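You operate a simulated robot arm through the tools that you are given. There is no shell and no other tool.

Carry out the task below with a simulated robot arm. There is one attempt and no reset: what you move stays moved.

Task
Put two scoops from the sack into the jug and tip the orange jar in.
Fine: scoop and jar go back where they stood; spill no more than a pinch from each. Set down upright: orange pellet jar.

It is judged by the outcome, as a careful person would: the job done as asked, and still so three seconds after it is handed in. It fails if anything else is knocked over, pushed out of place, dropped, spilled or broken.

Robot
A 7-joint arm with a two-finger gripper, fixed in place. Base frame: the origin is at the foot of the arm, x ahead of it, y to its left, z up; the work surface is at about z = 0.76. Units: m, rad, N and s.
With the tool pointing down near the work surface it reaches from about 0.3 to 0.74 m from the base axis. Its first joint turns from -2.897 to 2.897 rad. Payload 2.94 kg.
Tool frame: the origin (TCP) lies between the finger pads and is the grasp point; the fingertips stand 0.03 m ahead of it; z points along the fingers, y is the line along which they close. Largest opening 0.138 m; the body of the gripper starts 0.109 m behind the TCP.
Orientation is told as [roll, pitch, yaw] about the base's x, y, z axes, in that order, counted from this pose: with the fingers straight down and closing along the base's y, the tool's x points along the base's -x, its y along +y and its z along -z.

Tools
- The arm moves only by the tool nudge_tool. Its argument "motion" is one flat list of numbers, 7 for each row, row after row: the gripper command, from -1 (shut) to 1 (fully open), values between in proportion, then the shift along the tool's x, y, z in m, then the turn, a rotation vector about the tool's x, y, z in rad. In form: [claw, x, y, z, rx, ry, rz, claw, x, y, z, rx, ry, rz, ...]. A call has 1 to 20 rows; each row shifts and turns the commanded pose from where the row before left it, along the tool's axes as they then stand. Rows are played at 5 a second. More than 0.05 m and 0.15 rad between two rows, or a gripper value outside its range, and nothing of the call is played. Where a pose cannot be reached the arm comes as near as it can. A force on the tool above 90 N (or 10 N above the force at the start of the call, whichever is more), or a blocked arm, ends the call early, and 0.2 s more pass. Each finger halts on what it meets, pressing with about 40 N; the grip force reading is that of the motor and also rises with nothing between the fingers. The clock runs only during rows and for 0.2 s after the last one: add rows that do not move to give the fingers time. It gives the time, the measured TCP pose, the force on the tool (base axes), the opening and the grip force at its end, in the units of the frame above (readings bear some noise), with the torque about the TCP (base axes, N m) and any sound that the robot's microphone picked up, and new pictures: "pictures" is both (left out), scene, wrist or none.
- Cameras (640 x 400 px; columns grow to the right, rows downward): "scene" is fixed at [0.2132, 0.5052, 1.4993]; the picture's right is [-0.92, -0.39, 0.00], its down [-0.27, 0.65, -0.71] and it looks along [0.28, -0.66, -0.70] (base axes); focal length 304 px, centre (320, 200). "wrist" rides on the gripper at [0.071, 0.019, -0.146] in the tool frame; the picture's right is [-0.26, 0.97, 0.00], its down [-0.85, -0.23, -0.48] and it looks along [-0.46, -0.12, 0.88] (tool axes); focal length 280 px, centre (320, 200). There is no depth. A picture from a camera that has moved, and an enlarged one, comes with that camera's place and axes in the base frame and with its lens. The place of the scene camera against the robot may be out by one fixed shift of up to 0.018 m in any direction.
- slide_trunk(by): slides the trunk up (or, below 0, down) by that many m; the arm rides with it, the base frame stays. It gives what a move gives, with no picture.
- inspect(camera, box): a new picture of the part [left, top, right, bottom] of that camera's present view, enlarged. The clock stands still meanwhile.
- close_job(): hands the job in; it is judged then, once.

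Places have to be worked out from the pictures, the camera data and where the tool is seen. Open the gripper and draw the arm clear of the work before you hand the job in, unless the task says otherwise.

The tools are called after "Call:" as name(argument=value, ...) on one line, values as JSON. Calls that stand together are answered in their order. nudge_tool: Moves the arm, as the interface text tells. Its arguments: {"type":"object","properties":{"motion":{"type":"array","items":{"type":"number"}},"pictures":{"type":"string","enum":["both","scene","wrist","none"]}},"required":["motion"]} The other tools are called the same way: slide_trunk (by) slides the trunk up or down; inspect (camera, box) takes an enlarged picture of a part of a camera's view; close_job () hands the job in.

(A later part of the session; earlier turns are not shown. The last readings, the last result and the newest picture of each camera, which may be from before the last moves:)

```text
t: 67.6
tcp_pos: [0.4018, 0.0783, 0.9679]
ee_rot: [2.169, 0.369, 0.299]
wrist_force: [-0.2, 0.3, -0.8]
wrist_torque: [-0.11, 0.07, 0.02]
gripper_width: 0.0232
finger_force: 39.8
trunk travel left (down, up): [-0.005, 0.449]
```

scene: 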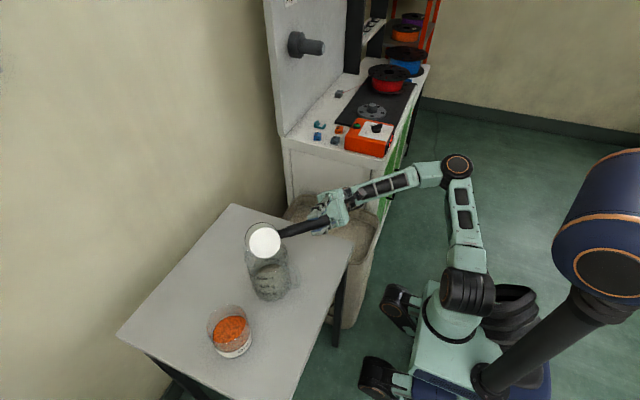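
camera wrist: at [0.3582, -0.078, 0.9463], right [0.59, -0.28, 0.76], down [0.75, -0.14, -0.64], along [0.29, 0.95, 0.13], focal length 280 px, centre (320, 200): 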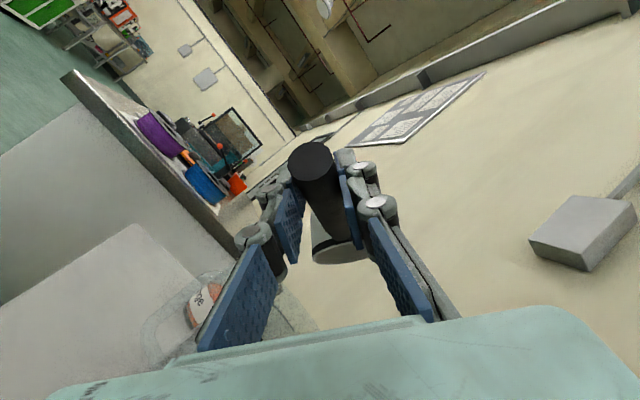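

The cup is empty. I'll roll back level over the jug by exactly the accumulated 2.26 rad.

Call:
nudge_tool(motion=[-1, 0, 0, 0, 0.1162, 0, -0.0802, -1, 0, 0, 0, 0.1162, 0, -0.0802, -1, 0, 0, 0, 0.1162, 0, -0.0802, -1, 0, 0, 0, 0.1162, 0, -0.0802, -1, 0, 0, 0, 0.1162, 0, -0.0802, -1, 0, 0, 0, 0.1162, 0, -0.0802, -1, 0, 0, 0, 0.1162, 0, -0.0802, -1, 0, 0, 0, 0.1162, 0, -0.0802, -1, 0, 0, 0, 0.1162, 0, -0.0802, -1, 0, 0, 0, 0.1162, 0, -0.0802, -1, 0, 0, 0, 0.1162, 0, -0.0802, -1, 0, 0, 0, 0.1162, 0, -0.0802, -1, 0, 0, 0, 0.1162, 0, -0.0802, -1, 0, 0, 0, 0.1162, 0, -0.0802, -1, 0, 0, 0, 0.1162, 0, -0.0802, -1, 0, 0, 0, 0.1162, 0, -0.0802, -1, 0, 0, 0, 0, 0, 0, -1, 0, 0, 0, 0, 0, 0], pictures="scene")

Call:
inspect(camera="scene", box=[210, 180, 330, 310])

```text
t: 71.4
tcp_pos: [0.4009, 0.0768, 0.9696]
ee_rot: [0.001, -0.607, 0.789]
wrist_force: [0.2, 1.0, -0.8]
wrist_torque: [-0.06, 0.1, 0.01]
gripper_width: 0.0233
finger_force: 39.4
trunk travel left (down, up): [-0.005, 0.449]
```

scene: 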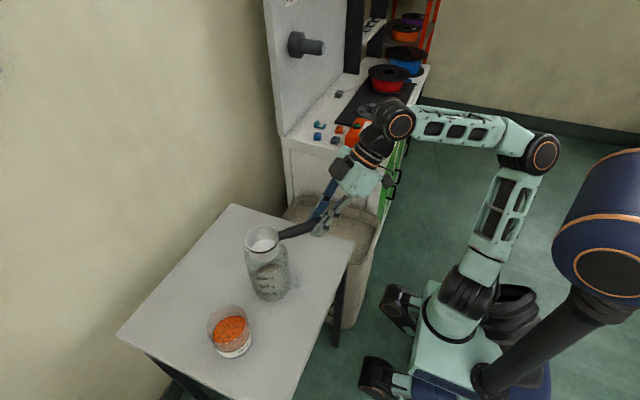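

```text
3.08 times, centred on (270, 245) of scene
camera zoom: at [0.2132, 0.5052, 1.4993], right [-0.92, -0.39, 0.0], down [-0.27, 0.65, -0.71], along [0.28, -0.66, -0.7], focal length 937 px, centre (474, 62)
```

zoom: 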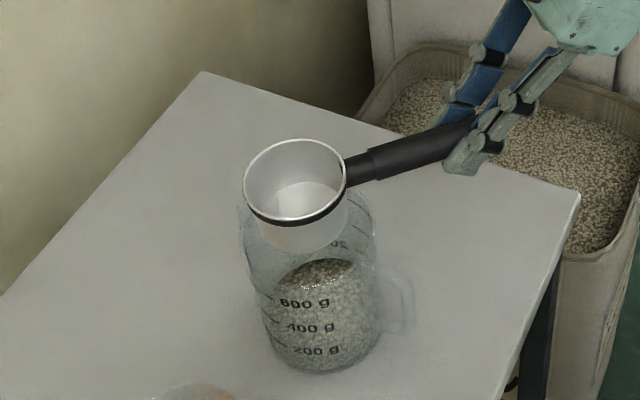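

The empty scoop is level, the jug holds the first load and the table is clean. I'll retrace the path back above the sack.

Call:
nudge_tool(motion=[-1, 0.0056, -0.0112, -0.0109, 0, 0, 0, -1, 0.0056, -0.0112, -0.0109, 0, 0, 0, -1, 0.0056, -0.0112, -0.0109, 0, 0, 0, -1, 0.0056, -0.0112, -0.0109, 0, 0, 0, -1, 0.0055, -0.0113, -0.011, 0, 0, 0, -1, 0, 0, 0, 0.0725, 0, 0.1051, -1, 0, 0, 0, 0.0725, 0, 0.1051, -1, 0, 0, 0, 0.0725, 0, 0.1051, -1, 0, 0, 0, 0.0725, 0, 0.1051, -1, 0, 0, 0, 0.0725, 0, 0.1051, -1, 0, 0, 0, 0.0725, 0, 0.1051, -1, 0, 0, 0, 0.0725, 0, 0.1051, -1, -0.0029, -0.0323, 0.002, 0, 0, 0, -1, -0.0029, -0.0323, 0.002, 0, 0, 0, -1, -0.0029, -0.0323, 0.002, 0, 0, 0, -1, -0.0029, -0.0323, 0.002, 0, 0, 0, -1, -0.0029, -0.0323, 0.002, 0, 0, 0, -1, -0.0029, -0.0323, 0.002, 0, 0, 0, -1, -0.0029, -0.0323, 0.002, 0, 0, 0, -1, 0, 0, 0, 0, 0, 0], pictures="both")

Call:
inspect(camera="scene", box=[220, 220, 320, 310])

```text
t: 75.6
tcp_pos: [0.406, -0.2288, 1.0005]
ee_rot: [0.004, -0.606, -0.107]
wrist_force: [0.2, 0.4, -0.5]
wrist_torque: [0.03, 0.12, 0.03]
gripper_width: 0.0234
finger_force: 40.4
trunk travel left (down, up): [-0.005, 0.449]
camera wrist: at [0.2671, -0.1954, 1.0799], right [0.32, 0.94, 0.15], down [0.4, -0.28, 0.87], along [0.86, -0.21, -0.46], focal length 280 px, centre (320, 200)
```

scene: 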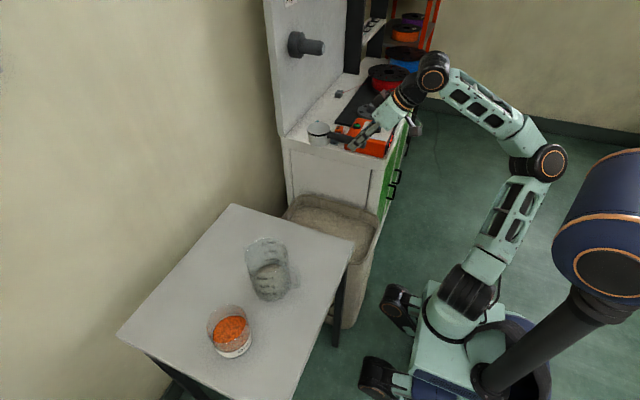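
wrist: 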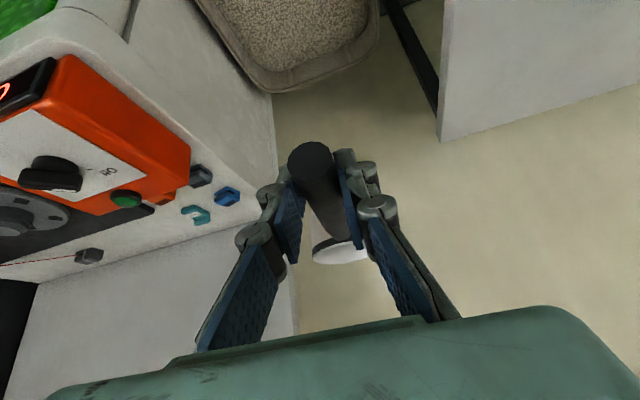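

```text
4.44 times, centred on (270, 265) of scene
camera zoom: at [0.2132, 0.5052, 1.4993], right [-0.92, -0.39, 0.0], down [-0.27, 0.65, -0.71], along [0.28, -0.66, -0.7], focal length 1353 px, centre (542, -89)
```

zoom: 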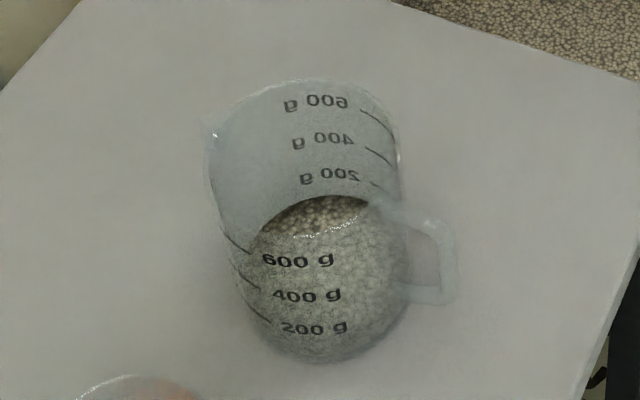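

The jug contents look tidy. For the second scoop I'll pitch the cup 50° again and lower to the same start point above the pellets.

Call:
nudge_tool(motion=[-1, 0, 0, 0, 0, 0.109, 0, -1, 0, 0, 0, 0, 0.109, 0, -1, 0, 0, 0, 0, 0.109, 0, -1, 0, 0, 0, 0, 0.109, 0, -1, 0, 0, 0, 0, 0.109, 0, -1, 0, 0, 0, 0, 0.109, 0, -1, 0, 0, 0, 0, 0.109, 0, -1, 0, 0, 0, 0, 0.109, 0, -1, -0.0047, 0, 0.0297, 0, 0, 0, -1, -0.0047, 0, 0.0297, 0, 0, 0, -1, -0.0047, 0, 0.0297, 0, 0, 0, -1, -0.0047, 0, 0.0297, 0, 0, 0, -1, -0.0047, 0, 0.0297, 0, 0, 0, -1, -0.0047, 0, 0.0297, 0, 0, 0, -1, -0.0047, 0, 0.0297, 0, 0, 0, -1, -0.0047, 0, 0.0297, 0, 0, 0, -1, -0.0047, 0, 0.0297, 0, 0, 0, -1, 0, 0, 0, 0, 0, 0, -1, 0, 0, 0, 0, 0, 0], pictures="both")

Call:
inspect(camera="wrist", box=[140, 0, 540, 340])

```text
t: 79.6
tcp_pos: [0.3929, -0.2193, 0.6915]
ee_rot: [-0.012, 0.207, -0.085]
wrist_force: [-0.5, 0.1, -1.8]
wrist_torque: [-0.03, 0.05, 0.01]
gripper_width: 0.0233
finger_force: 40.2
out of reach, approached as far as the arm can: row 7, 8
trunk travel left (down, up): [-0.005, 0.449]
camera wrist: at [0.3563, -0.1946, 0.8498], right [0.33, 0.94, -0.07], down [0.91, -0.3, 0.3], along [0.26, -0.16, -0.95], focal length 280 px, centre (320, 200)
```

scene: 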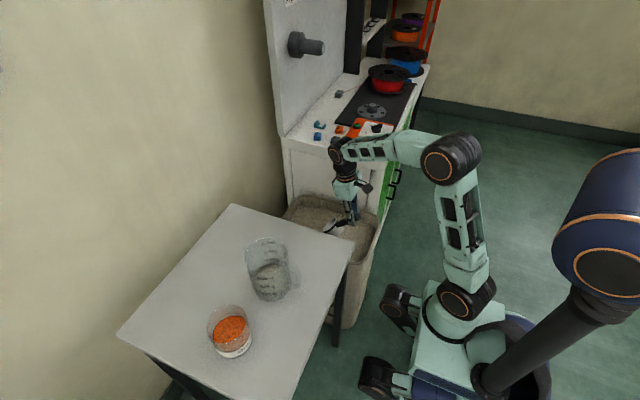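
wrist: 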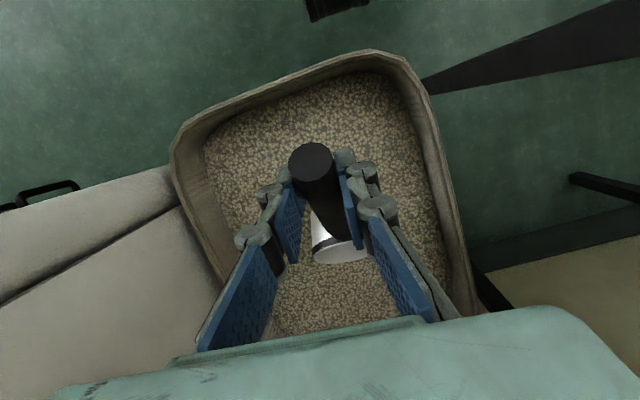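

```text
1.18 times, centred on (340, 170) of wrist
camera zoom: at [0.3563, -0.1946, 0.8498], right [0.33, 0.94, -0.07], down [0.91, -0.3, 0.3], along [0.26, -0.16, -0.95], focal length 330 px, centre (296, 235)
```

zoom: 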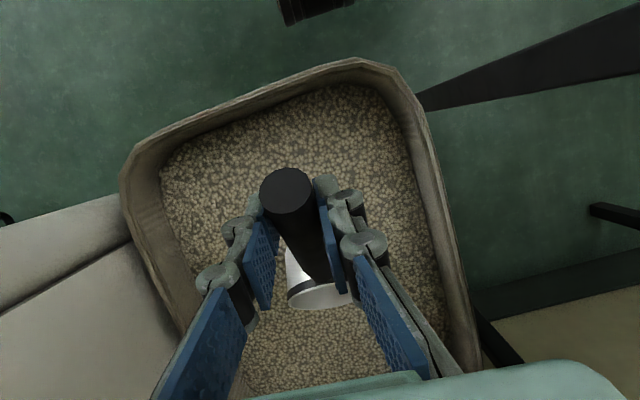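

The high start clipped the tilt slightly (pitch 0.207 instead of 0.265), and the cup is now just at the pellet surface. I'll correct the attitude and position while plunging slowly.

Call:
nudge_tool(motion=[-1, -0.0005, -0.0007, 0.014, -0.002, 0.0097, 0.0035, -1, -0.0005, -0.0007, 0.014, -0.002, 0.0097, 0.0035, -1, -0.0005, -0.0007, 0.014, -0.002, 0.0097, 0.0035, -1, -0.0005, -0.0007, 0.014, -0.002, 0.0097, 0.0035, -1, -0.0005, -0.0007, 0.014, -0.002, 0.0097, 0.0035, -1, -0.0005, -0.0007, 0.014, -0.002, 0.0097, 0.0035, -1, 0, 0, 0, 0, 0, 0, -1, 0, 0, 0, 0, 0, 0], pictures="both")

```text
t: 81.4
tcp_pos: [0.3726, -0.2208, 0.6121]
ee_rot: [-0.005, 0.265, -0.103]
wrist_force: [0.1, -0.1, -2.6]
wrist_torque: [0.03, 0.05, 0.02]
gripper_width: 0.0234
finger_force: 40.5
trunk travel left (down, up): [-0.005, 0.449]
camera wrist: at [0.3462, -0.1977, 0.7723], right [0.35, 0.93, -0.07], down [0.91, -0.33, 0.24], along [0.2, -0.15, -0.97], focal length 280 px, centre (320, 200)
```

scene: 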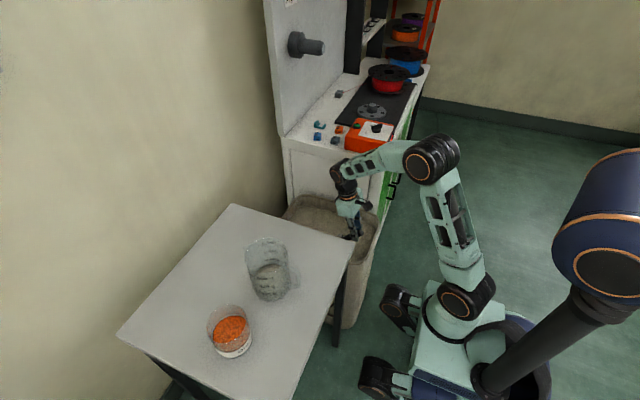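
wrist: 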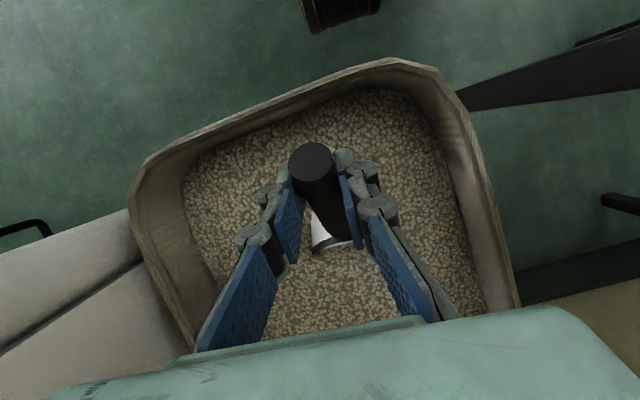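

The cup is positioned just as for the first scoop. I'll repeat the forward sweep, a touch deeper, while levelling.

Call:
nudge_tool(motion=[-1, -0.0065, 0, 0.0086, 0, -0.0916, 0, -1, -0.0057, 0, 0.0092, 0, -0.0916, 0, -1, -0.0048, 0, 0.0096, 0, -0.0916, 0, -1, -0.0039, 0, 0.01, 0, -0.0916, 0, -1, -0.003, 0, 0.0104, 0, -0.0916, 0, -1, -0.002, 0, 0.0106, 0, -0.0916, 0, -1, -0.001, 0, 0.0107, 0, -0.0916, 0, -1, 0, 0, 0.0108, 0, -0.0916, 0, -1, 0, 0, 0, 0, 0, 0, -1, 0, 0, 0, 0, 0, 0], pictures="scene")

Call:
inspect(camera="scene", box=[290, 160, 400, 260])

```text
t: 83.6
tcp_pos: [0.4089, -0.226, 0.531]
ee_rot: [-0.007, -0.469, -0.101]
wrist_force: [0.0, -0.7, -2.5]
wrist_torque: [0.03, 0.25, -0.01]
gripper_width: 0.0236
finger_force: 40.4
trunk travel left (down, up): [-0.005, 0.449]
```

scene: 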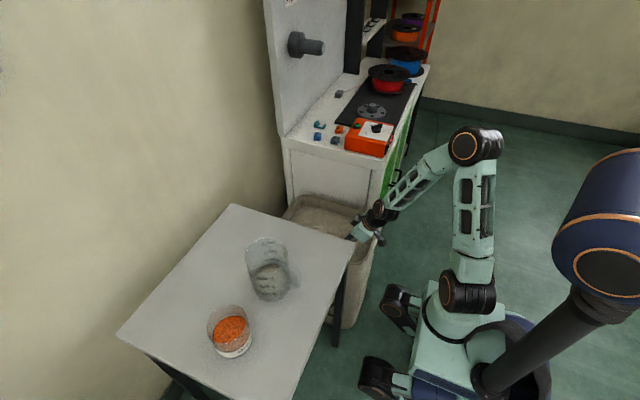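

```text
4.00 times, centred on (345, 210) of scene
camera zoom: at [0.2132, 0.5052, 1.4993], right [-0.92, -0.39, 0.0], down [-0.27, 0.65, -0.71], along [0.28, -0.66, -0.7], focal length 1218 px, centre (220, 160)
```

zoom: 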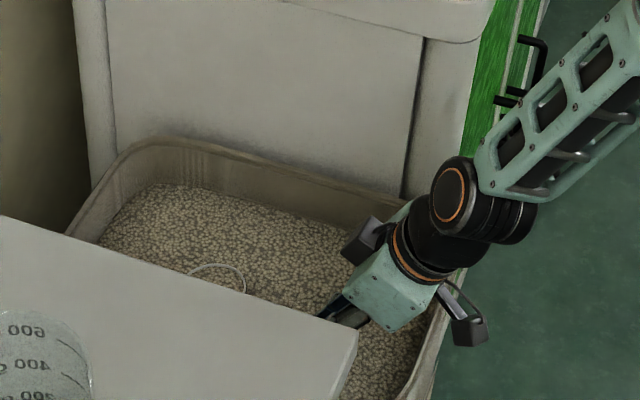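

The rim is just at the surface again and filled. I'll level and lift slowly out of the sack.

Call:
nudge_tool(motion=[-1, -0.0046, 0, -0.0089, -0.001, -0.017, 0, -1, -0.0047, 0, -0.0088, -0.001, -0.017, 0, -1, -0.0048, 0, -0.0087, -0.001, -0.017, 0, -1, -0.005, 0, -0.0086, -0.001, -0.017, 0, -1, -0.0051, 0, -0.0085, -0.001, -0.017, 0, -1, -0.0053, 0, -0.0085, -0.001, -0.017, 0, -1, -0.0054, 0, -0.0084, 0, -0.017, 0, -1, -0.0055, 0, -0.0083, 0, -0.018, 0, -1, -0.0057, 0, -0.0082, 0, 0, 0, -1, -0.0057, 0, -0.0082, 0, 0, 0, -1, -0.0057, 0, -0.0082, 0, 0, 0, -1, -0.0057, 0, -0.0082, 0, 0, 0, -1, 0, 0, 0, 0, 0, 0, -1, 0, 0, 0, 0, 0, 0], pictures="scene")

Call:
inspect(camera="scene", box=[290, 140, 400, 240])

```text
t: 86.6
tcp_pos: [0.4091, -0.2257, 0.6491]
ee_rot: [0.0, -0.606, -0.099]
wrist_force: [0.2, 0.5, -2.1]
wrist_torque: [0.04, 0.23, -0.01]
gripper_width: 0.0236
finger_force: 40.1
trunk travel left (down, up): [-0.005, 0.449]
```

scene: 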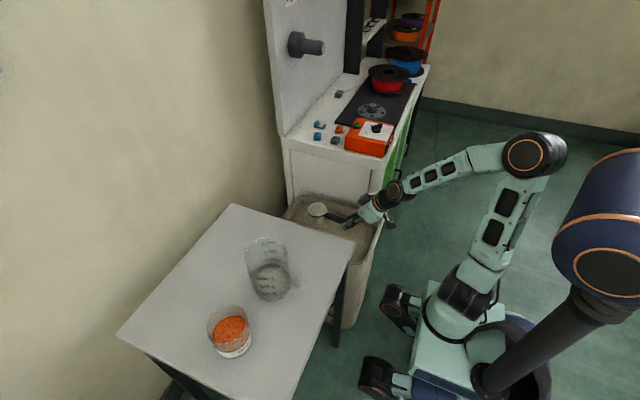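

```text
4.00 times, centred on (345, 190) of scene
camera zoom: at [0.2132, 0.5052, 1.4993], right [-0.92, -0.39, 0.0], down [-0.27, 0.65, -0.71], along [0.28, -0.66, -0.7], focal length 1218 px, centre (220, 240)
```

zoom: 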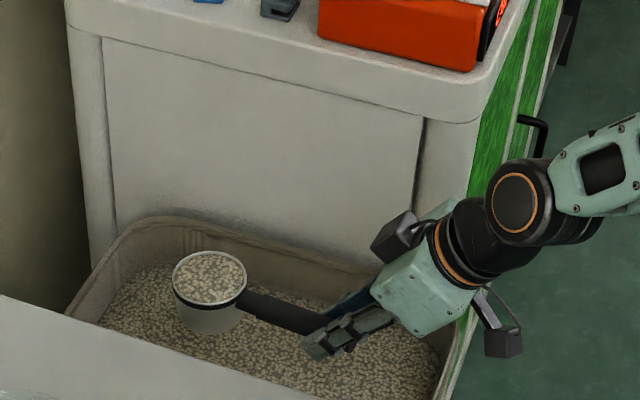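

Second scoop is full and level. I'll lift straight up as before.

Call:
nudge_tool(motion=[-1, -0.006, 0, -0.009, 0, 0, 0, -1, -0.01134, 0, -0.01648, 0, 0, 0, -1, -0.01134, 0, -0.01648, 0, 0, 0, -1, -0.01134, 0, -0.01648, 0, 0, 0, -1, -0.01134, 0, -0.01648, 0, 0, 0, -1, -0.01134, 0, -0.01648, 0, 0, 0, -1, -0.01134, 0, -0.01648, 0, 0, 0, -1, -0.01134, 0, -0.01648, 0, 0, 0, -1, -0.01134, 0, -0.01648, 0, 0, 0, -1, -0.01134, 0, -0.01648, 0, 0, 0, -1, -0.01134, 0, -0.01648, 0, 0, 0, -1, -0.01134, 0, -0.01648, 0, 0, 0, -1, -0.01134, 0, -0.01648, 0, 0, 0, -1, -0.01134, 0, -0.01648, 0, 0, 0, -1, -0.01134, 0, -0.01648, 0, 0, 0, -1, -0.01134, 0, -0.01648, 0, 0, 0, -1, -0.01134, 0, -0.01648, 0, 0, 0, -1, -0.006, 0, -0.009, 0, 0, 0, -1, 0, 0, 0, 0, 0, 0], pictures="none")

Call:
nudge_tool(motion=[-1, 0.0009, 0.01, -0.0006, 0, 0, 0, -1, 0.00182, 0.02056, -0.00125, 0, 0, 0, -1, 0.00182, 0.02056, -0.00125, 0, 0, 0, -1, 0.00182, 0.02056, -0.00125, 0, 0, 0, -1, 0.00182, 0.02056, -0.00125, 0, 0, 0, -1, 0.00182, 0.02056, -0.00125, 0, 0, 0, -1, 0.00182, 0.02056, -0.00125, 0, 0, 0, -1, 0.00182, 0.02056, -0.00125, 0, 0, 0, -1, 0.00182, 0.02056, -0.00125, 0, 0, 0, -1, 0.00182, 0.02056, -0.00125, 0, 0, 0, -1, 0.00182, 0.02056, -0.00125, 0, 0, 0, -1, 0.0009, 0.01, -0.0006, 0, 0, 0, -1, 0, 0, 0, 0, 0, 0], pictures="scene")

```text
t: 90.6
tcp_pos: [0.4084, -0.2233, 0.9926]
ee_rot: [-0.001, -0.604, -0.1]
wrist_force: [0.1, 0.2, -2.1]
wrist_torque: [0.02, 0.24, 0.02]
gripper_width: 0.0234
finger_force: 40.2
trunk travel left (down, up): [-0.005, 0.449]
```

```text
t: 93.4
tcp_pos: [0.408, 0.0026, 0.9911]
ee_rot: [0.0, -0.606, -0.104]
wrist_force: [0.0, 0.5, -2.7]
wrist_torque: [0.04, 0.25, -0.01]
gripper_width: 0.0236
finger_force: 39.8
trunk travel left (down, up): [-0.005, 0.449]
```

scene: 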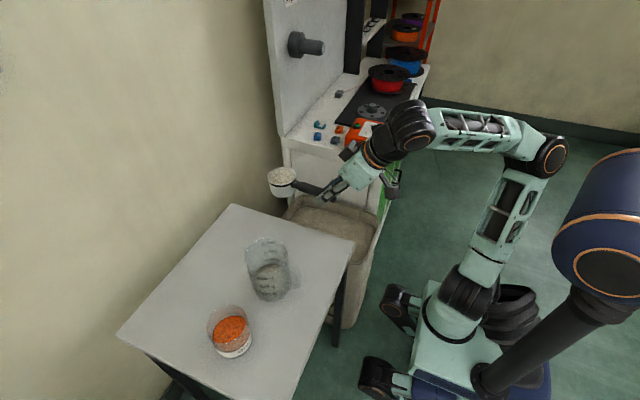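

The load is carried level at (0.408, 0.003, 0.991). I'll apply the same gentle yaw as before.

Call:
nudge_tool(motion=[-1, 0, 0, 0, -0.0231, 0, -0.0335, -1, 0, 0, 0, -0.0462, 0, -0.0669, -1, 0, 0, 0, -0.0462, 0, -0.0669, -1, 0, 0, 0, -0.0462, 0, -0.0669, -1, 0, 0, 0, -0.0462, 0, -0.0669, -1, 0, 0, 0, -0.0462, 0, -0.0669, -1, 0, 0, 0, -0.0462, 0, -0.0669, -1, 0, 0, 0, -0.0462, 0, -0.0669, -1, 0, 0, 0, -0.0462, 0, -0.0669, -1, 0, 0, 0, -0.0462, 0, -0.0669, -1, 0, 0, 0, -0.0462, 0, -0.0669, -1, 0, 0, 0, -0.0231, 0, -0.0335, -1, 0, 0, 0, 0, 0, 0, -1, 0, 0, 0, 0, 0, 0], pictures="none")

```text
t: 96.4
tcp_pos: [0.4075, 0.0031, 0.9916]
ee_rot: [-0.002, -0.605, 0.795]
wrist_force: [-0.1, 0.3, -2.5]
wrist_torque: [-0.18, 0.16, 0.05]
gripper_width: 0.0236
finger_force: 40.0
trunk travel left (down, up): [-0.005, 0.449]
```

Yaw is done. I'll glide to the same pour pose over the jug.

Call:
nudge_tool(motion=[-1, -0.0019, 0.0041, 0.0033, 0, 0, 0, -1, -0.00384, 0.00816, 0.00657, 0, 0, 0, -1, -0.00384, 0.00816, 0.00657, 0, 0, 0, -1, -0.00384, 0.00816, 0.00657, 0, 0, 0, -1, -0.00384, 0.00816, 0.00657, 0, 0, 0, -1, -0.00384, 0.00816, 0.00657, 0, 0, 0, -1, -0.00384, 0.00816, 0.00657, 0, 0, 0, -1, -0.0019, 0.0041, 0.0033, 0, 0, 0, -1, 0, 0, 0, 0, 0, 0, -1, 0, 0, 0, 0, 0, 0], pictures="scene")

Call:
inspect(camera="scene", box=[210, 180, 330, 310])

```text
t: 98.6
tcp_pos: [0.3989, 0.0775, 0.9696]
ee_rot: [-0.003, -0.604, 0.795]
wrist_force: [0.3, -0.1, -2.2]
wrist_torque: [-0.21, 0.17, -0.01]
gripper_width: 0.0234
finger_force: 40.1
trunk travel left (down, up): [-0.005, 0.449]
```

scene: 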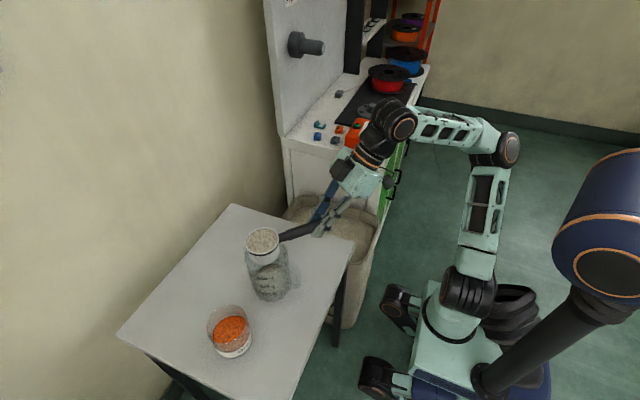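

```text
3.08 times, centred on (270, 245) of scene
camera zoom: at [0.2132, 0.5052, 1.4993], right [-0.92, -0.39, 0.0], down [-0.27, 0.65, -0.71], along [0.28, -0.66, -0.7], focal length 937 px, centre (474, 62)
```

zoom: 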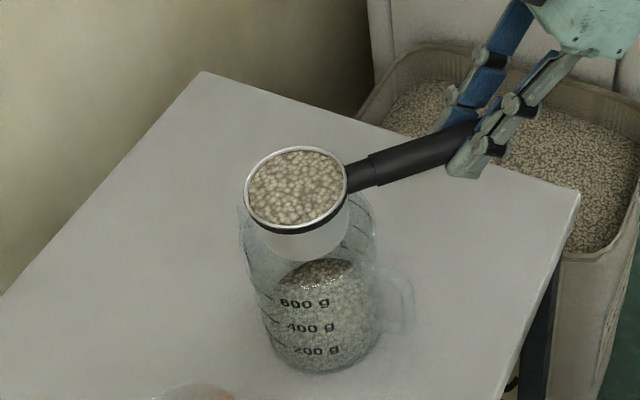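

The pose matches the first pour. I'll start the roll at the same slow rate.

Call:
nudge_tool(motion=[-1, 0, 0, 0, -0.0412, 0, 0.0284, -1, 0, 0, 0, -0.0658, 0, 0.0454, -1, 0, 0, 0, -0.0658, 0, 0.0454, -1, 0, 0, 0, -0.0658, 0, 0.0454, -1, 0, 0, 0, -0.0658, 0, 0.0454, -1, 0, 0, 0, -0.0658, 0, 0.0454, -1, 0, 0, 0, -0.0658, 0, 0.0454, -1, 0, 0, 0, -0.0658, 0, 0.0454, -1, 0, 0, 0, -0.0658, 0, 0.0454, -1, 0, 0, 0, -0.0658, 0, 0.0454, -1, 0, 0, 0, 0, 0, 0, -1, 0, 0, 0, 0, 0, 0], pictures="scene")

Call:
inspect(camera="scene", box=[210, 180, 330, 310])

```text
t: 101.2
tcp_pos: [0.3992, 0.0783, 0.9684]
ee_rot: [0.866, -0.421, 0.347]
wrist_force: [-0.5, -0.9, -2.1]
wrist_torque: [-0.17, 0.12, 0.02]
gripper_width: 0.0234
finger_force: 40.1
trunk travel left (down, up): [-0.005, 0.449]
```

scene: 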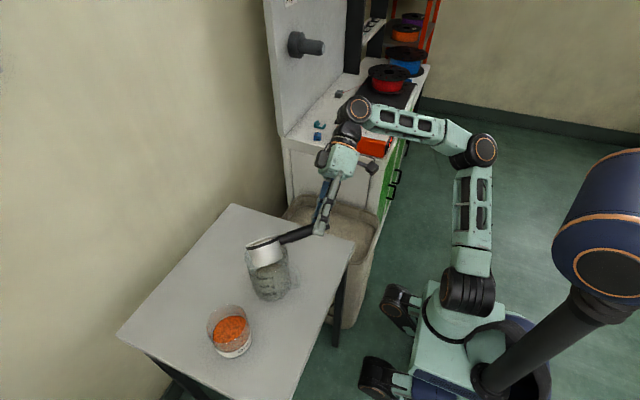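

```text
3.08 times, centred on (270, 245) of scene
camera zoom: at [0.2132, 0.5052, 1.4993], right [-0.92, -0.39, 0.0], down [-0.27, 0.65, -0.71], along [0.28, -0.66, -0.7], focal length 937 px, centre (474, 62)
```

zoom: 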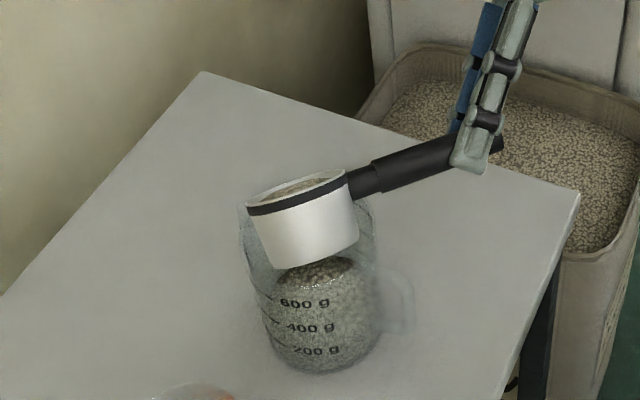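

The second load is flowing into the jug with a clean table around it. I'll finish the roll and hold.

Call:
nudge_tool(motion=[-1, 0, 0, 0, -0.0782, 0, 0.054, -1, 0, 0, 0, -0.0782, 0, 0.054, -1, 0, 0, 0, -0.0782, 0, 0.054, -1, 0, 0, 0, -0.0782, 0, 0.054, -1, 0, 0, 0, -0.0782, 0, 0.054, -1, 0, 0, 0, -0.0782, 0, 0.054, -1, 0, 0, 0, -0.0782, 0, 0.054, -1, 0, 0, 0, -0.0782, 0, 0.054, -1, 0, 0, 0, -0.0782, 0, 0.054, -1, 0, 0, 0, -0.0782, 0, 0.054, -1, 0, 0, 0, -0.0782, 0, 0.054, -1, 0, 0, 0, -0.0782, 0, 0.054, -1, 0, 0, 0, -0.0782, 0, 0.054, -1, 0, 0, 0, -0.0782, 0, 0.054, -1, 0, 0, 0, -0.0658, 0, 0.0454, -1, 0, 0, 0, -0.0658, 0, 0.0454, -1, 0, 0, 0, 0, 0, 0, -1, 0, 0, 0, 0, 0, 0, -1, 0, 0, 0, 0, 0, 0], pictures="both")

Call:
inspect(camera="scene", box=[210, 180, 330, 310])

Call:
inspect(camera="wrist", box=[260, 180, 420, 290])

```text
t: 105.2
tcp_pos: [0.3996, 0.0784, 0.9681]
ee_rot: [2.166, 0.368, 0.304]
wrist_force: [-0.5, -0.7, -2.0]
wrist_torque: [-0.13, 0.1, 0.03]
gripper_width: 0.0232
finger_force: 39.3
trunk travel left (down, up): [-0.005, 0.449]
camera wrist: at [0.3535, -0.0739, 0.9342], right [0.67, -0.36, 0.65], down [0.68, -0.07, -0.73], along [0.3, 0.93, 0.2], focal length 280 px, centre (320, 200)
```

scene: 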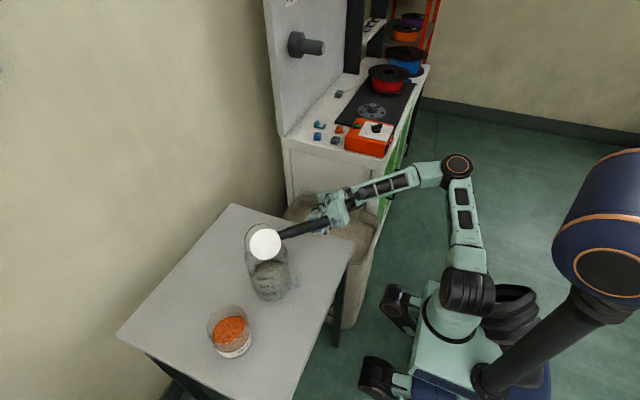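
wrist: 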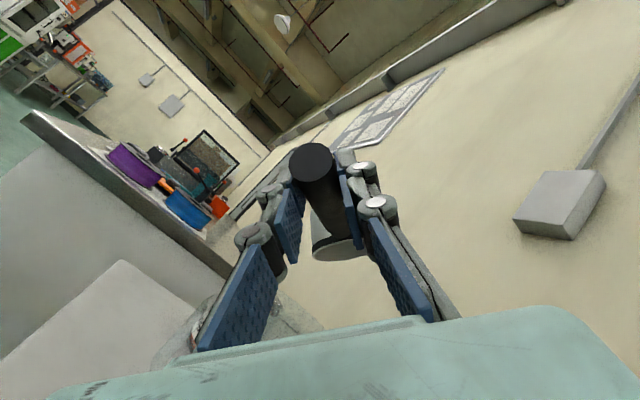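

```text
3.08 times, centred on (270, 245) of scene
camera zoom: at [0.2132, 0.5052, 1.4993], right [-0.92, -0.39, 0.0], down [-0.27, 0.65, -0.71], along [0.28, -0.66, -0.7], focal length 937 px, centre (474, 62)
```

zoom: 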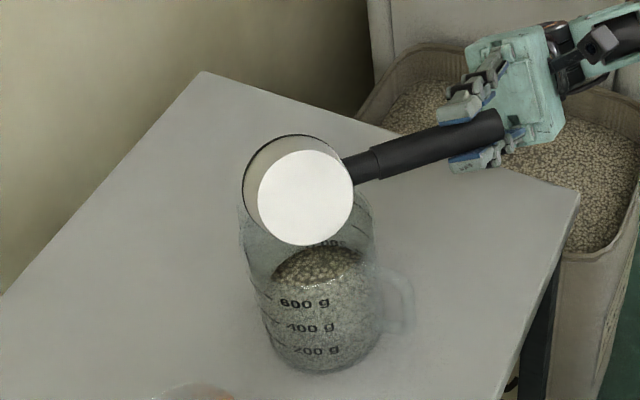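

```text
3.64 times, centred on (340, 235) of wrist
camera zoom: at [0.3535, -0.0739, 0.9342], right [0.67, -0.36, 0.65], down [0.68, -0.07, -0.73], along [0.3, 0.93, 0.2], focal length 1020 px, centre (247, 73)
```

zoom: 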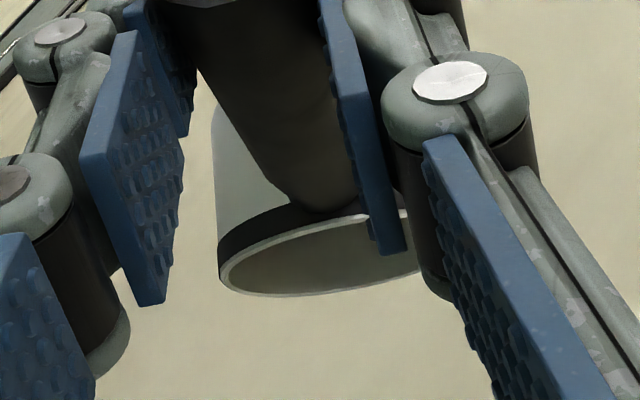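

The cup is empty again and the jug level has risen. I'll roll back level over the jug.

Call:
nudge_tool(motion=[-1, 0, 0, 0, 0.1162, 0, -0.0802, -1, 0, 0, 0, 0.1162, 0, -0.0802, -1, 0, 0, 0, 0.1162, 0, -0.0802, -1, 0, 0, 0, 0.1162, 0, -0.0802, -1, 0, 0, 0, 0.1162, 0, -0.0802, -1, 0, 0, 0, 0.1162, 0, -0.0802, -1, 0, 0, 0, 0.1162, 0, -0.0802, -1, 0, 0, 0, 0.1162, 0, -0.0802, -1, 0, 0, 0, 0.1162, 0, -0.0802, -1, 0, 0, 0, 0.1162, 0, -0.0802, -1, 0, 0, 0, 0.1162, 0, -0.0802, -1, 0, 0, 0, 0.1162, 0, -0.0802, -1, 0, 0, 0, 0.1162, 0, -0.0802, -1, 0, 0, 0, 0.1162, 0, -0.0802, -1, 0, 0, 0, 0.1162, 0, -0.0802, -1, 0, 0, 0, 0.1162, 0, -0.0802, -1, 0, 0, 0, 0, 0, 0, -1, 0, 0, 0, 0, 0, 0], pictures="scene")

Call:
inspect(camera="scene", box=[210, 180, 330, 310])

```text
t: 109.0
tcp_pos: [0.3997, 0.0783, 0.9686]
ee_rot: [-0.003, -0.606, 0.796]
wrist_force: [0.1, 0.0, -0.7]
wrist_torque: [-0.12, 0.07, -0.02]
gripper_width: 0.0235
finger_force: 40.0
trunk travel left (down, up): [-0.005, 0.449]
```

scene: 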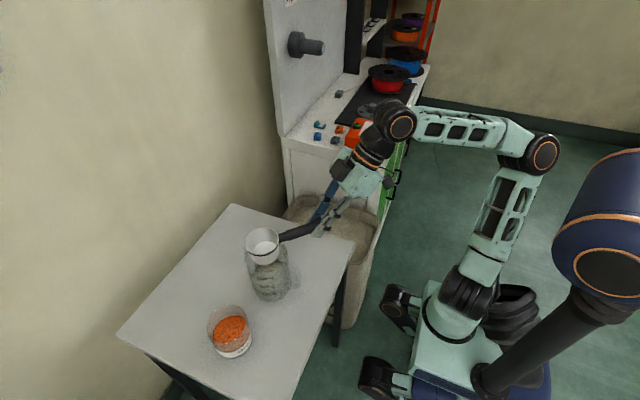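

```text
3.08 times, centred on (270, 245) of scene
camera zoom: at [0.2132, 0.5052, 1.4993], right [-0.92, -0.39, 0.0], down [-0.27, 0.65, -0.71], along [0.28, -0.66, -0.7], focal length 937 px, centre (474, 62)
```

zoom: 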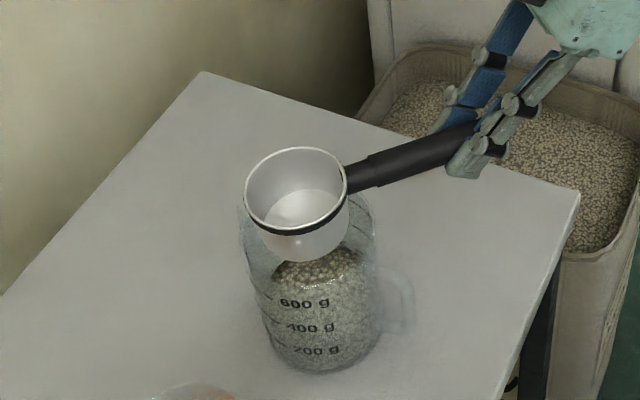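

Scoop is empty and level. I'll back off from the jug and yaw back to the scoop's resting heading.

Call:
nudge_tool(motion=[-1, 0.0054, -0.0114, -0.0092, 0, 0, 0, -1, 0.0054, -0.0114, -0.0092, 0, 0, 0, -1, 0.0054, -0.0114, -0.0092, 0, 0, 0, -1, 0.0054, -0.0114, -0.0092, 0, 0, 0, -1, 0.0053, -0.0115, -0.0092, 0, 0, 0, -1, 0, 0, 0, 0.0732, 0, 0.1061, -1, 0, 0, 0, 0.0732, 0, 0.1061, -1, 0, 0, 0, 0.0732, 0, 0.1061, -1, 0, 0, 0, 0.0732, 0, 0.1061, -1, 0, 0, 0, 0.0732, 0, 0.1061, -1, 0, 0, 0, 0.0732, 0, 0.1061, -1, 0, 0, 0, 0.0732, 0, 0.1061, -1, 0, 0, 0, 0, 0, 0, -1, 0, 0, 0, 0, 0, 0], pictures="none")

```text
t: 112.0
tcp_pos: [0.4063, 0.0033, 0.9915]
ee_rot: [0.0, -0.607, -0.111]
wrist_force: [-0.5, 0.0, -0.6]
wrist_torque: [0.03, 0.11, 0.01]
gripper_width: 0.0234
finger_force: 39.4
trunk travel left (down, up): [-0.005, 0.449]
```

I'll move above the scoop's original spot and stop about 8 cm high to verify alignment.

Call:
nudge_tool(motion=[-1, -0.0004, 0.0068, 0.01964, -0.0029, 0, -0.0041, -1, -0.0004, 0.0068, 0.01964, 0, 0, 0, -1, -0.0004, 0.0068, 0.01964, 0, 0, 0, -1, -0.0004, 0.0068, 0.01964, 0, 0, 0, -1, -0.0004, 0.0068, 0.01964, 0, 0, 0, -1, -0.0004, 0.0068, 0.01964, 0, 0, 0, -1, -0.0004, 0.0068, 0.01964, 0, 0, 0, -1, 0, 0, 0, 0, 0, 0, -1, 0, 0, 0, 0, 0, 0, -1, 0, 0, 0, 0, 0, 0], pictures="both")

Call:
inspect(camera="scene", box=[220, 170, 380, 310])

```text
t: 114.2
tcp_pos: [0.492, 0.0425, 0.8785]
ee_rot: [0.001, -0.607, -0.102]
wrist_force: [-0.4, 0.3, -1.5]
wrist_torque: [0.01, 0.13, 0.0]
gripper_width: 0.0233
finger_force: 40.1
trunk travel left (down, up): [-0.005, 0.449]
camera wrist: at [0.3547, 0.0766, 0.9594], right [0.31, 0.94, 0.15], down [0.4, -0.27, 0.87], along [0.86, -0.21, -0.46], focal length 280 px, centre (320, 200)
```

scene: 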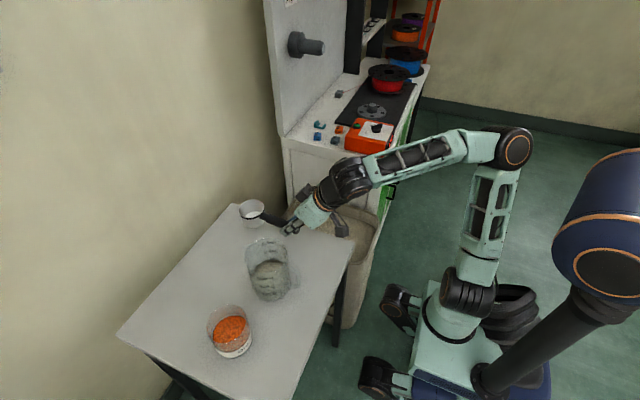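
wrist: 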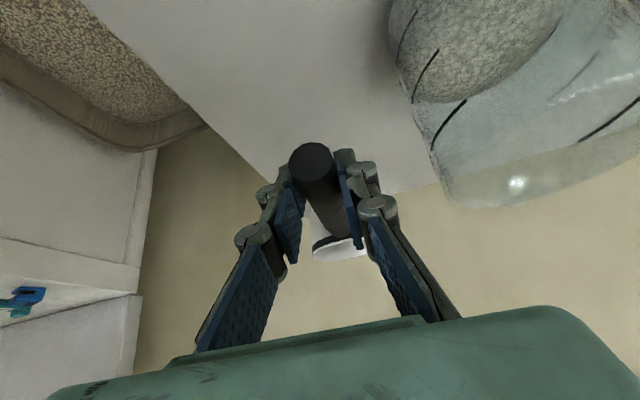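

```text
2.86 times, centred on (300, 240) of scene
camera zoom: at [0.2132, 0.5052, 1.4993], right [-0.92, -0.39, 0.0], down [-0.27, 0.65, -0.71], along [0.28, -0.66, -0.7], focal length 870 px, centre (377, 86)
```

zoom: 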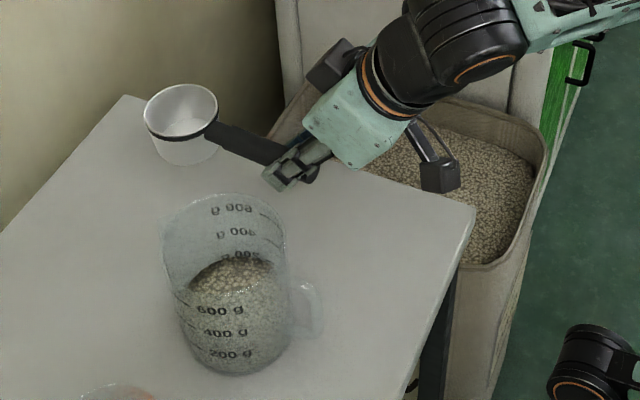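

Aligned over its resting spot at (0.492, 0.0425). I'll lower gently to the recorded grip height.

Call:
nudge_tool(motion=[-1, 0.0065, -0.0002, 0.0093, 0, 0, 0, -1, 0.0065, -0.0002, 0.0093, 0, 0, 0, -1, 0.0065, -0.0002, 0.0093, 0, 0, 0, -1, 0.0065, -0.0002, 0.0093, 0, 0, 0, -1, 0.0055, -0.0002, 0.0079, 0, 0, 0, -1, 0.0045, 0, 0.0064, 0, 0, 0, -1, 0.003, 0, 0.0043, 0, 0, 0, -1, 0.0018, 0, 0.0026, 0, 0, 0, -1, 0, 0, 0, 0, 0, 0, -1, 0, 0, 0, 0, 0, 0], pictures="both")

Call:
inspect(camera="scene", box=[220, 170, 380, 310])

```text
t: 116.4
tcp_pos: [0.4906, 0.0424, 0.8099]
ee_rot: [0.003, -0.609, -0.103]
wrist_force: [0.9, -0.7, 5.2]
wrist_torque: [-0.1, -1.02, -0.06]
gripper_width: 0.0233
finger_force: 40.1
trunk travel left (down, up): [-0.005, 0.449]
camera wrist: at [0.3525, 0.0748, 0.89], right [0.31, 0.94, 0.15], down [0.4, -0.27, 0.88], along [0.86, -0.21, -0.46], focal length 280 px, centre (320, 200)
```

scene: 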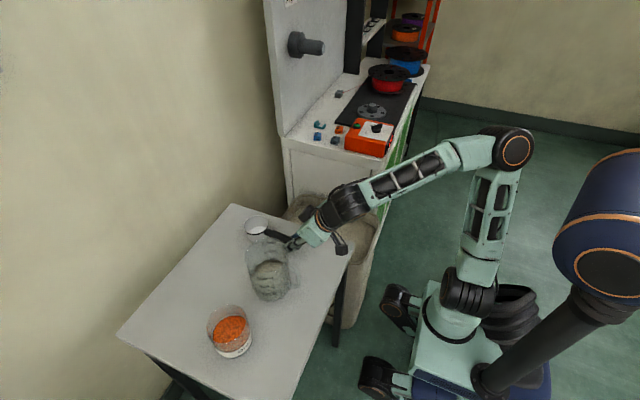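
wrist: 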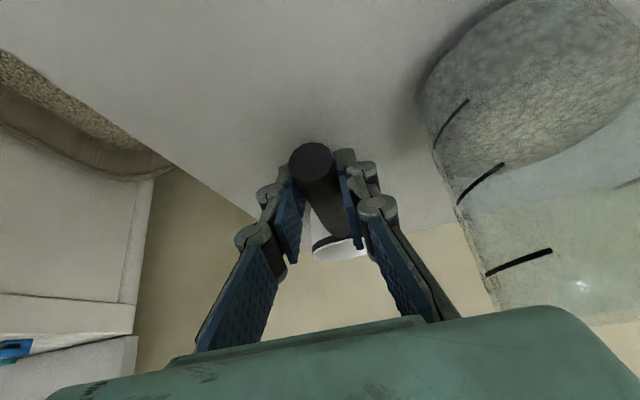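

```text
2.86 times, centred on (300, 240) of scene
camera zoom: at [0.2132, 0.5052, 1.4993], right [-0.92, -0.39, 0.0], down [-0.27, 0.65, -0.71], along [0.28, -0.66, -0.7], focal length 870 px, centre (377, 86)
```

zoom: 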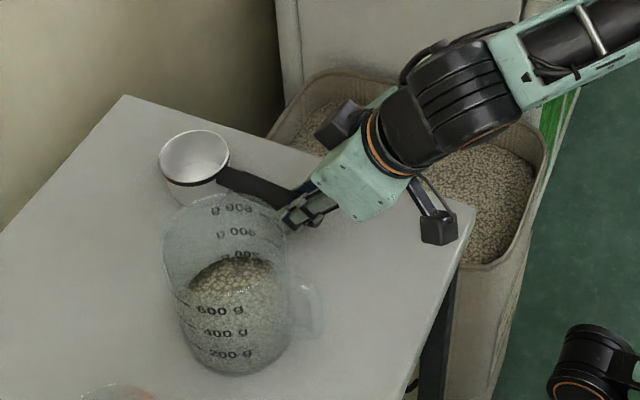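

Contact came about 7 mm early with a nose-down torque (5 N at the cup's front edge), so the scoop has tipped about 2.5° nose-down in the grip. I'll ease the tool nose-up by that much while settling the last millimetres.

Call:
nudge_tool(motion=[-1, 0.0006, 0, 0.0009, 0, -0.011, 0, -1, 0.0006, 0, 0.0009, 0, -0.011, 0, -1, 0.0006, 0, 0.0009, 0, -0.011, 0, -1, 0.0006, 0, 0.0009, 0, -0.011, 0, -1, 0, 0, 0, 0, 0, 0, -1, 0, 0, 0, 0, 0, 0], pictures="none")

```text
t: 117.8
tcp_pos: [0.4916, 0.0405, 0.8037]
ee_rot: [0.0, -0.649, -0.106]
wrist_force: [0.1, -0.3, -0.5]
wrist_torque: [0.01, 0.12, 0.02]
gripper_width: 0.0234
finger_force: 40.2
trunk travel left (down, up): [-0.005, 0.449]
```

The contact load is gone at z 0.8037. I'll lower another millimetre or two until it touches evenly.

Call:
nudge_tool(motion=[-1, 0.0006, 0, 0.0008, 0, 0, 0, -1, 0.0006, 0, 0.0008, 0, 0, 0, -1, 0, 0, 0, 0, 0, 0], pictures="scene")

Call:
inspect(camera="scene", box=[230, 190, 330, 270])

```text
t: 118.6
tcp_pos: [0.4913, 0.042, 0.803]
ee_rot: [0.003, -0.652, -0.105]
wrist_force: [2.9, -1.8, 6.4]
wrist_torque: [-0.15, -0.79, -0.18]
gripper_width: 0.0235
finger_force: 40.1
trunk travel left (down, up): [-0.005, 0.449]
```

scene: 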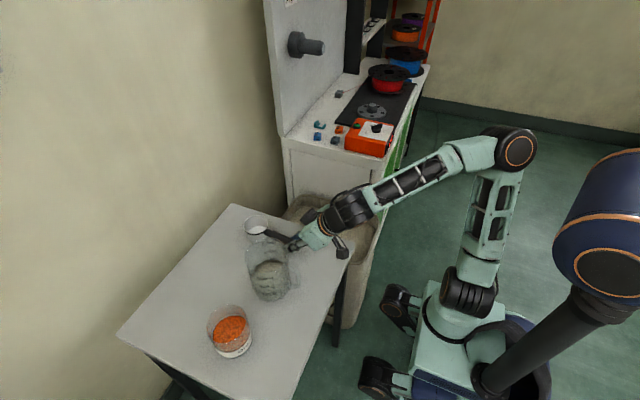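

```text
5.00 times, centred on (280, 230) of scene
camera zoom: at [0.2132, 0.5052, 1.4993], right [-0.92, -0.39, 0.0], down [-0.27, 0.65, -0.71], along [0.28, -0.66, -0.7], focal length 1522 px, centre (520, 50)
```

zoom: 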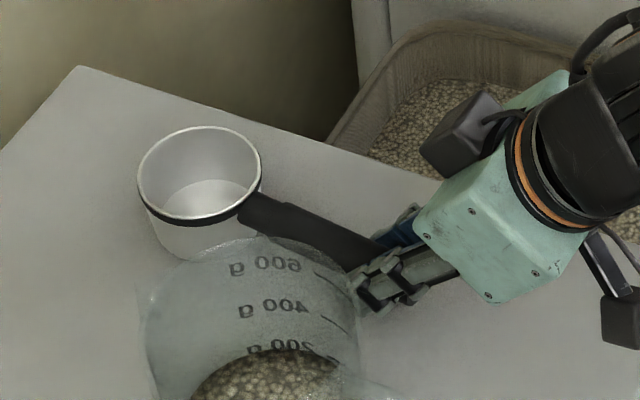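

The cup now rests evenly, with contact through its centre, at the original spot. I'll ease off 1 mm and open the fingers.

Call:
nudge_tool(motion=[-1, -0.0006, 0, -0.0008, 0, 0, 0, -0.8, 0, 0, 0, 0, 0, 0, -0.6, 0, 0, 0, 0, 0, 0, -0.35, 0, 0, 0, 0, 0, 0, -0.13, 0, 0, 0, 0, 0, 0, -0.13, 0, 0, 0, 0, 0, 0, -0.13, 0, 0, 0, 0, 0, 0], pictures="both")

Call:
inspect(camera="scene", box=[230, 190, 330, 270])

Call:
inspect(camera="wrist", box=[180, 60, 480, 280])

```text
t: 120.2
tcp_pos: [0.4907, 0.0412, 0.804]
ee_rot: [0.002, -0.65, -0.105]
wrist_force: [-0.2, -0.9, 0.2]
wrist_torque: [-0.01, 0.02, -0.04]
gripper_width: 0.0603
finger_force: 0.1
trunk travel left (down, up): [-0.005, 0.449]
camera wrist: at [0.3494, 0.0749, 0.8779], right [0.31, 0.94, 0.16], down [0.36, -0.27, 0.89], along [0.88, -0.22, -0.42], focal length 280 px, centre (320, 200)
```

scene: 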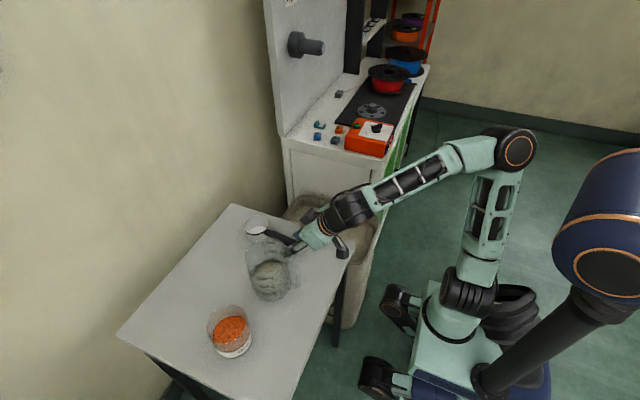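
wrist: 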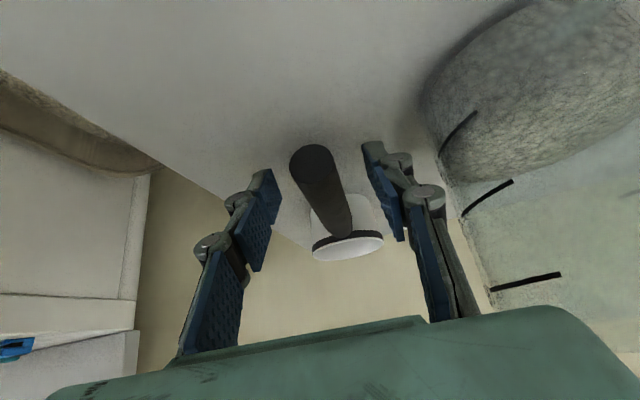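

```text
5.00 times, centred on (280, 230) of scene
camera zoom: at [0.2132, 0.5052, 1.4993], right [-0.92, -0.39, 0.0], down [-0.27, 0.65, -0.71], along [0.28, -0.66, -0.7], focal length 1522 px, centre (520, 50)
```

zoom: 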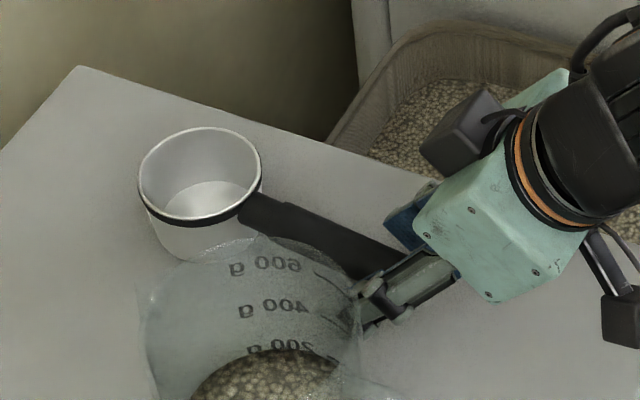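

```text
1.82 times, centred on (330, 170) of wrist
camera zoom: at [0.3494, 0.0749, 0.8779], right [0.31, 0.94, 0.16], down [0.36, -0.27, 0.89], along [0.88, -0.22, -0.42], focal length 510 px, centre (302, 254)
```

zoom: 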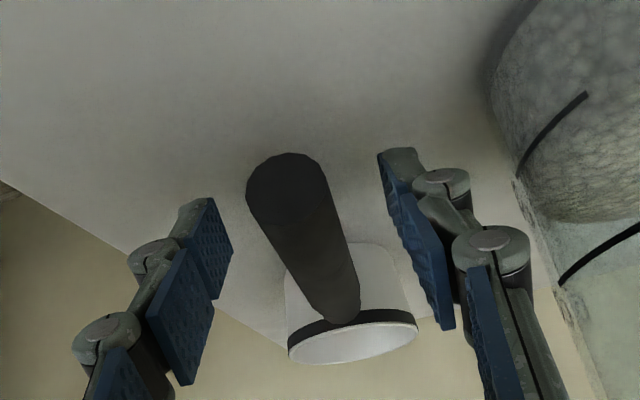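

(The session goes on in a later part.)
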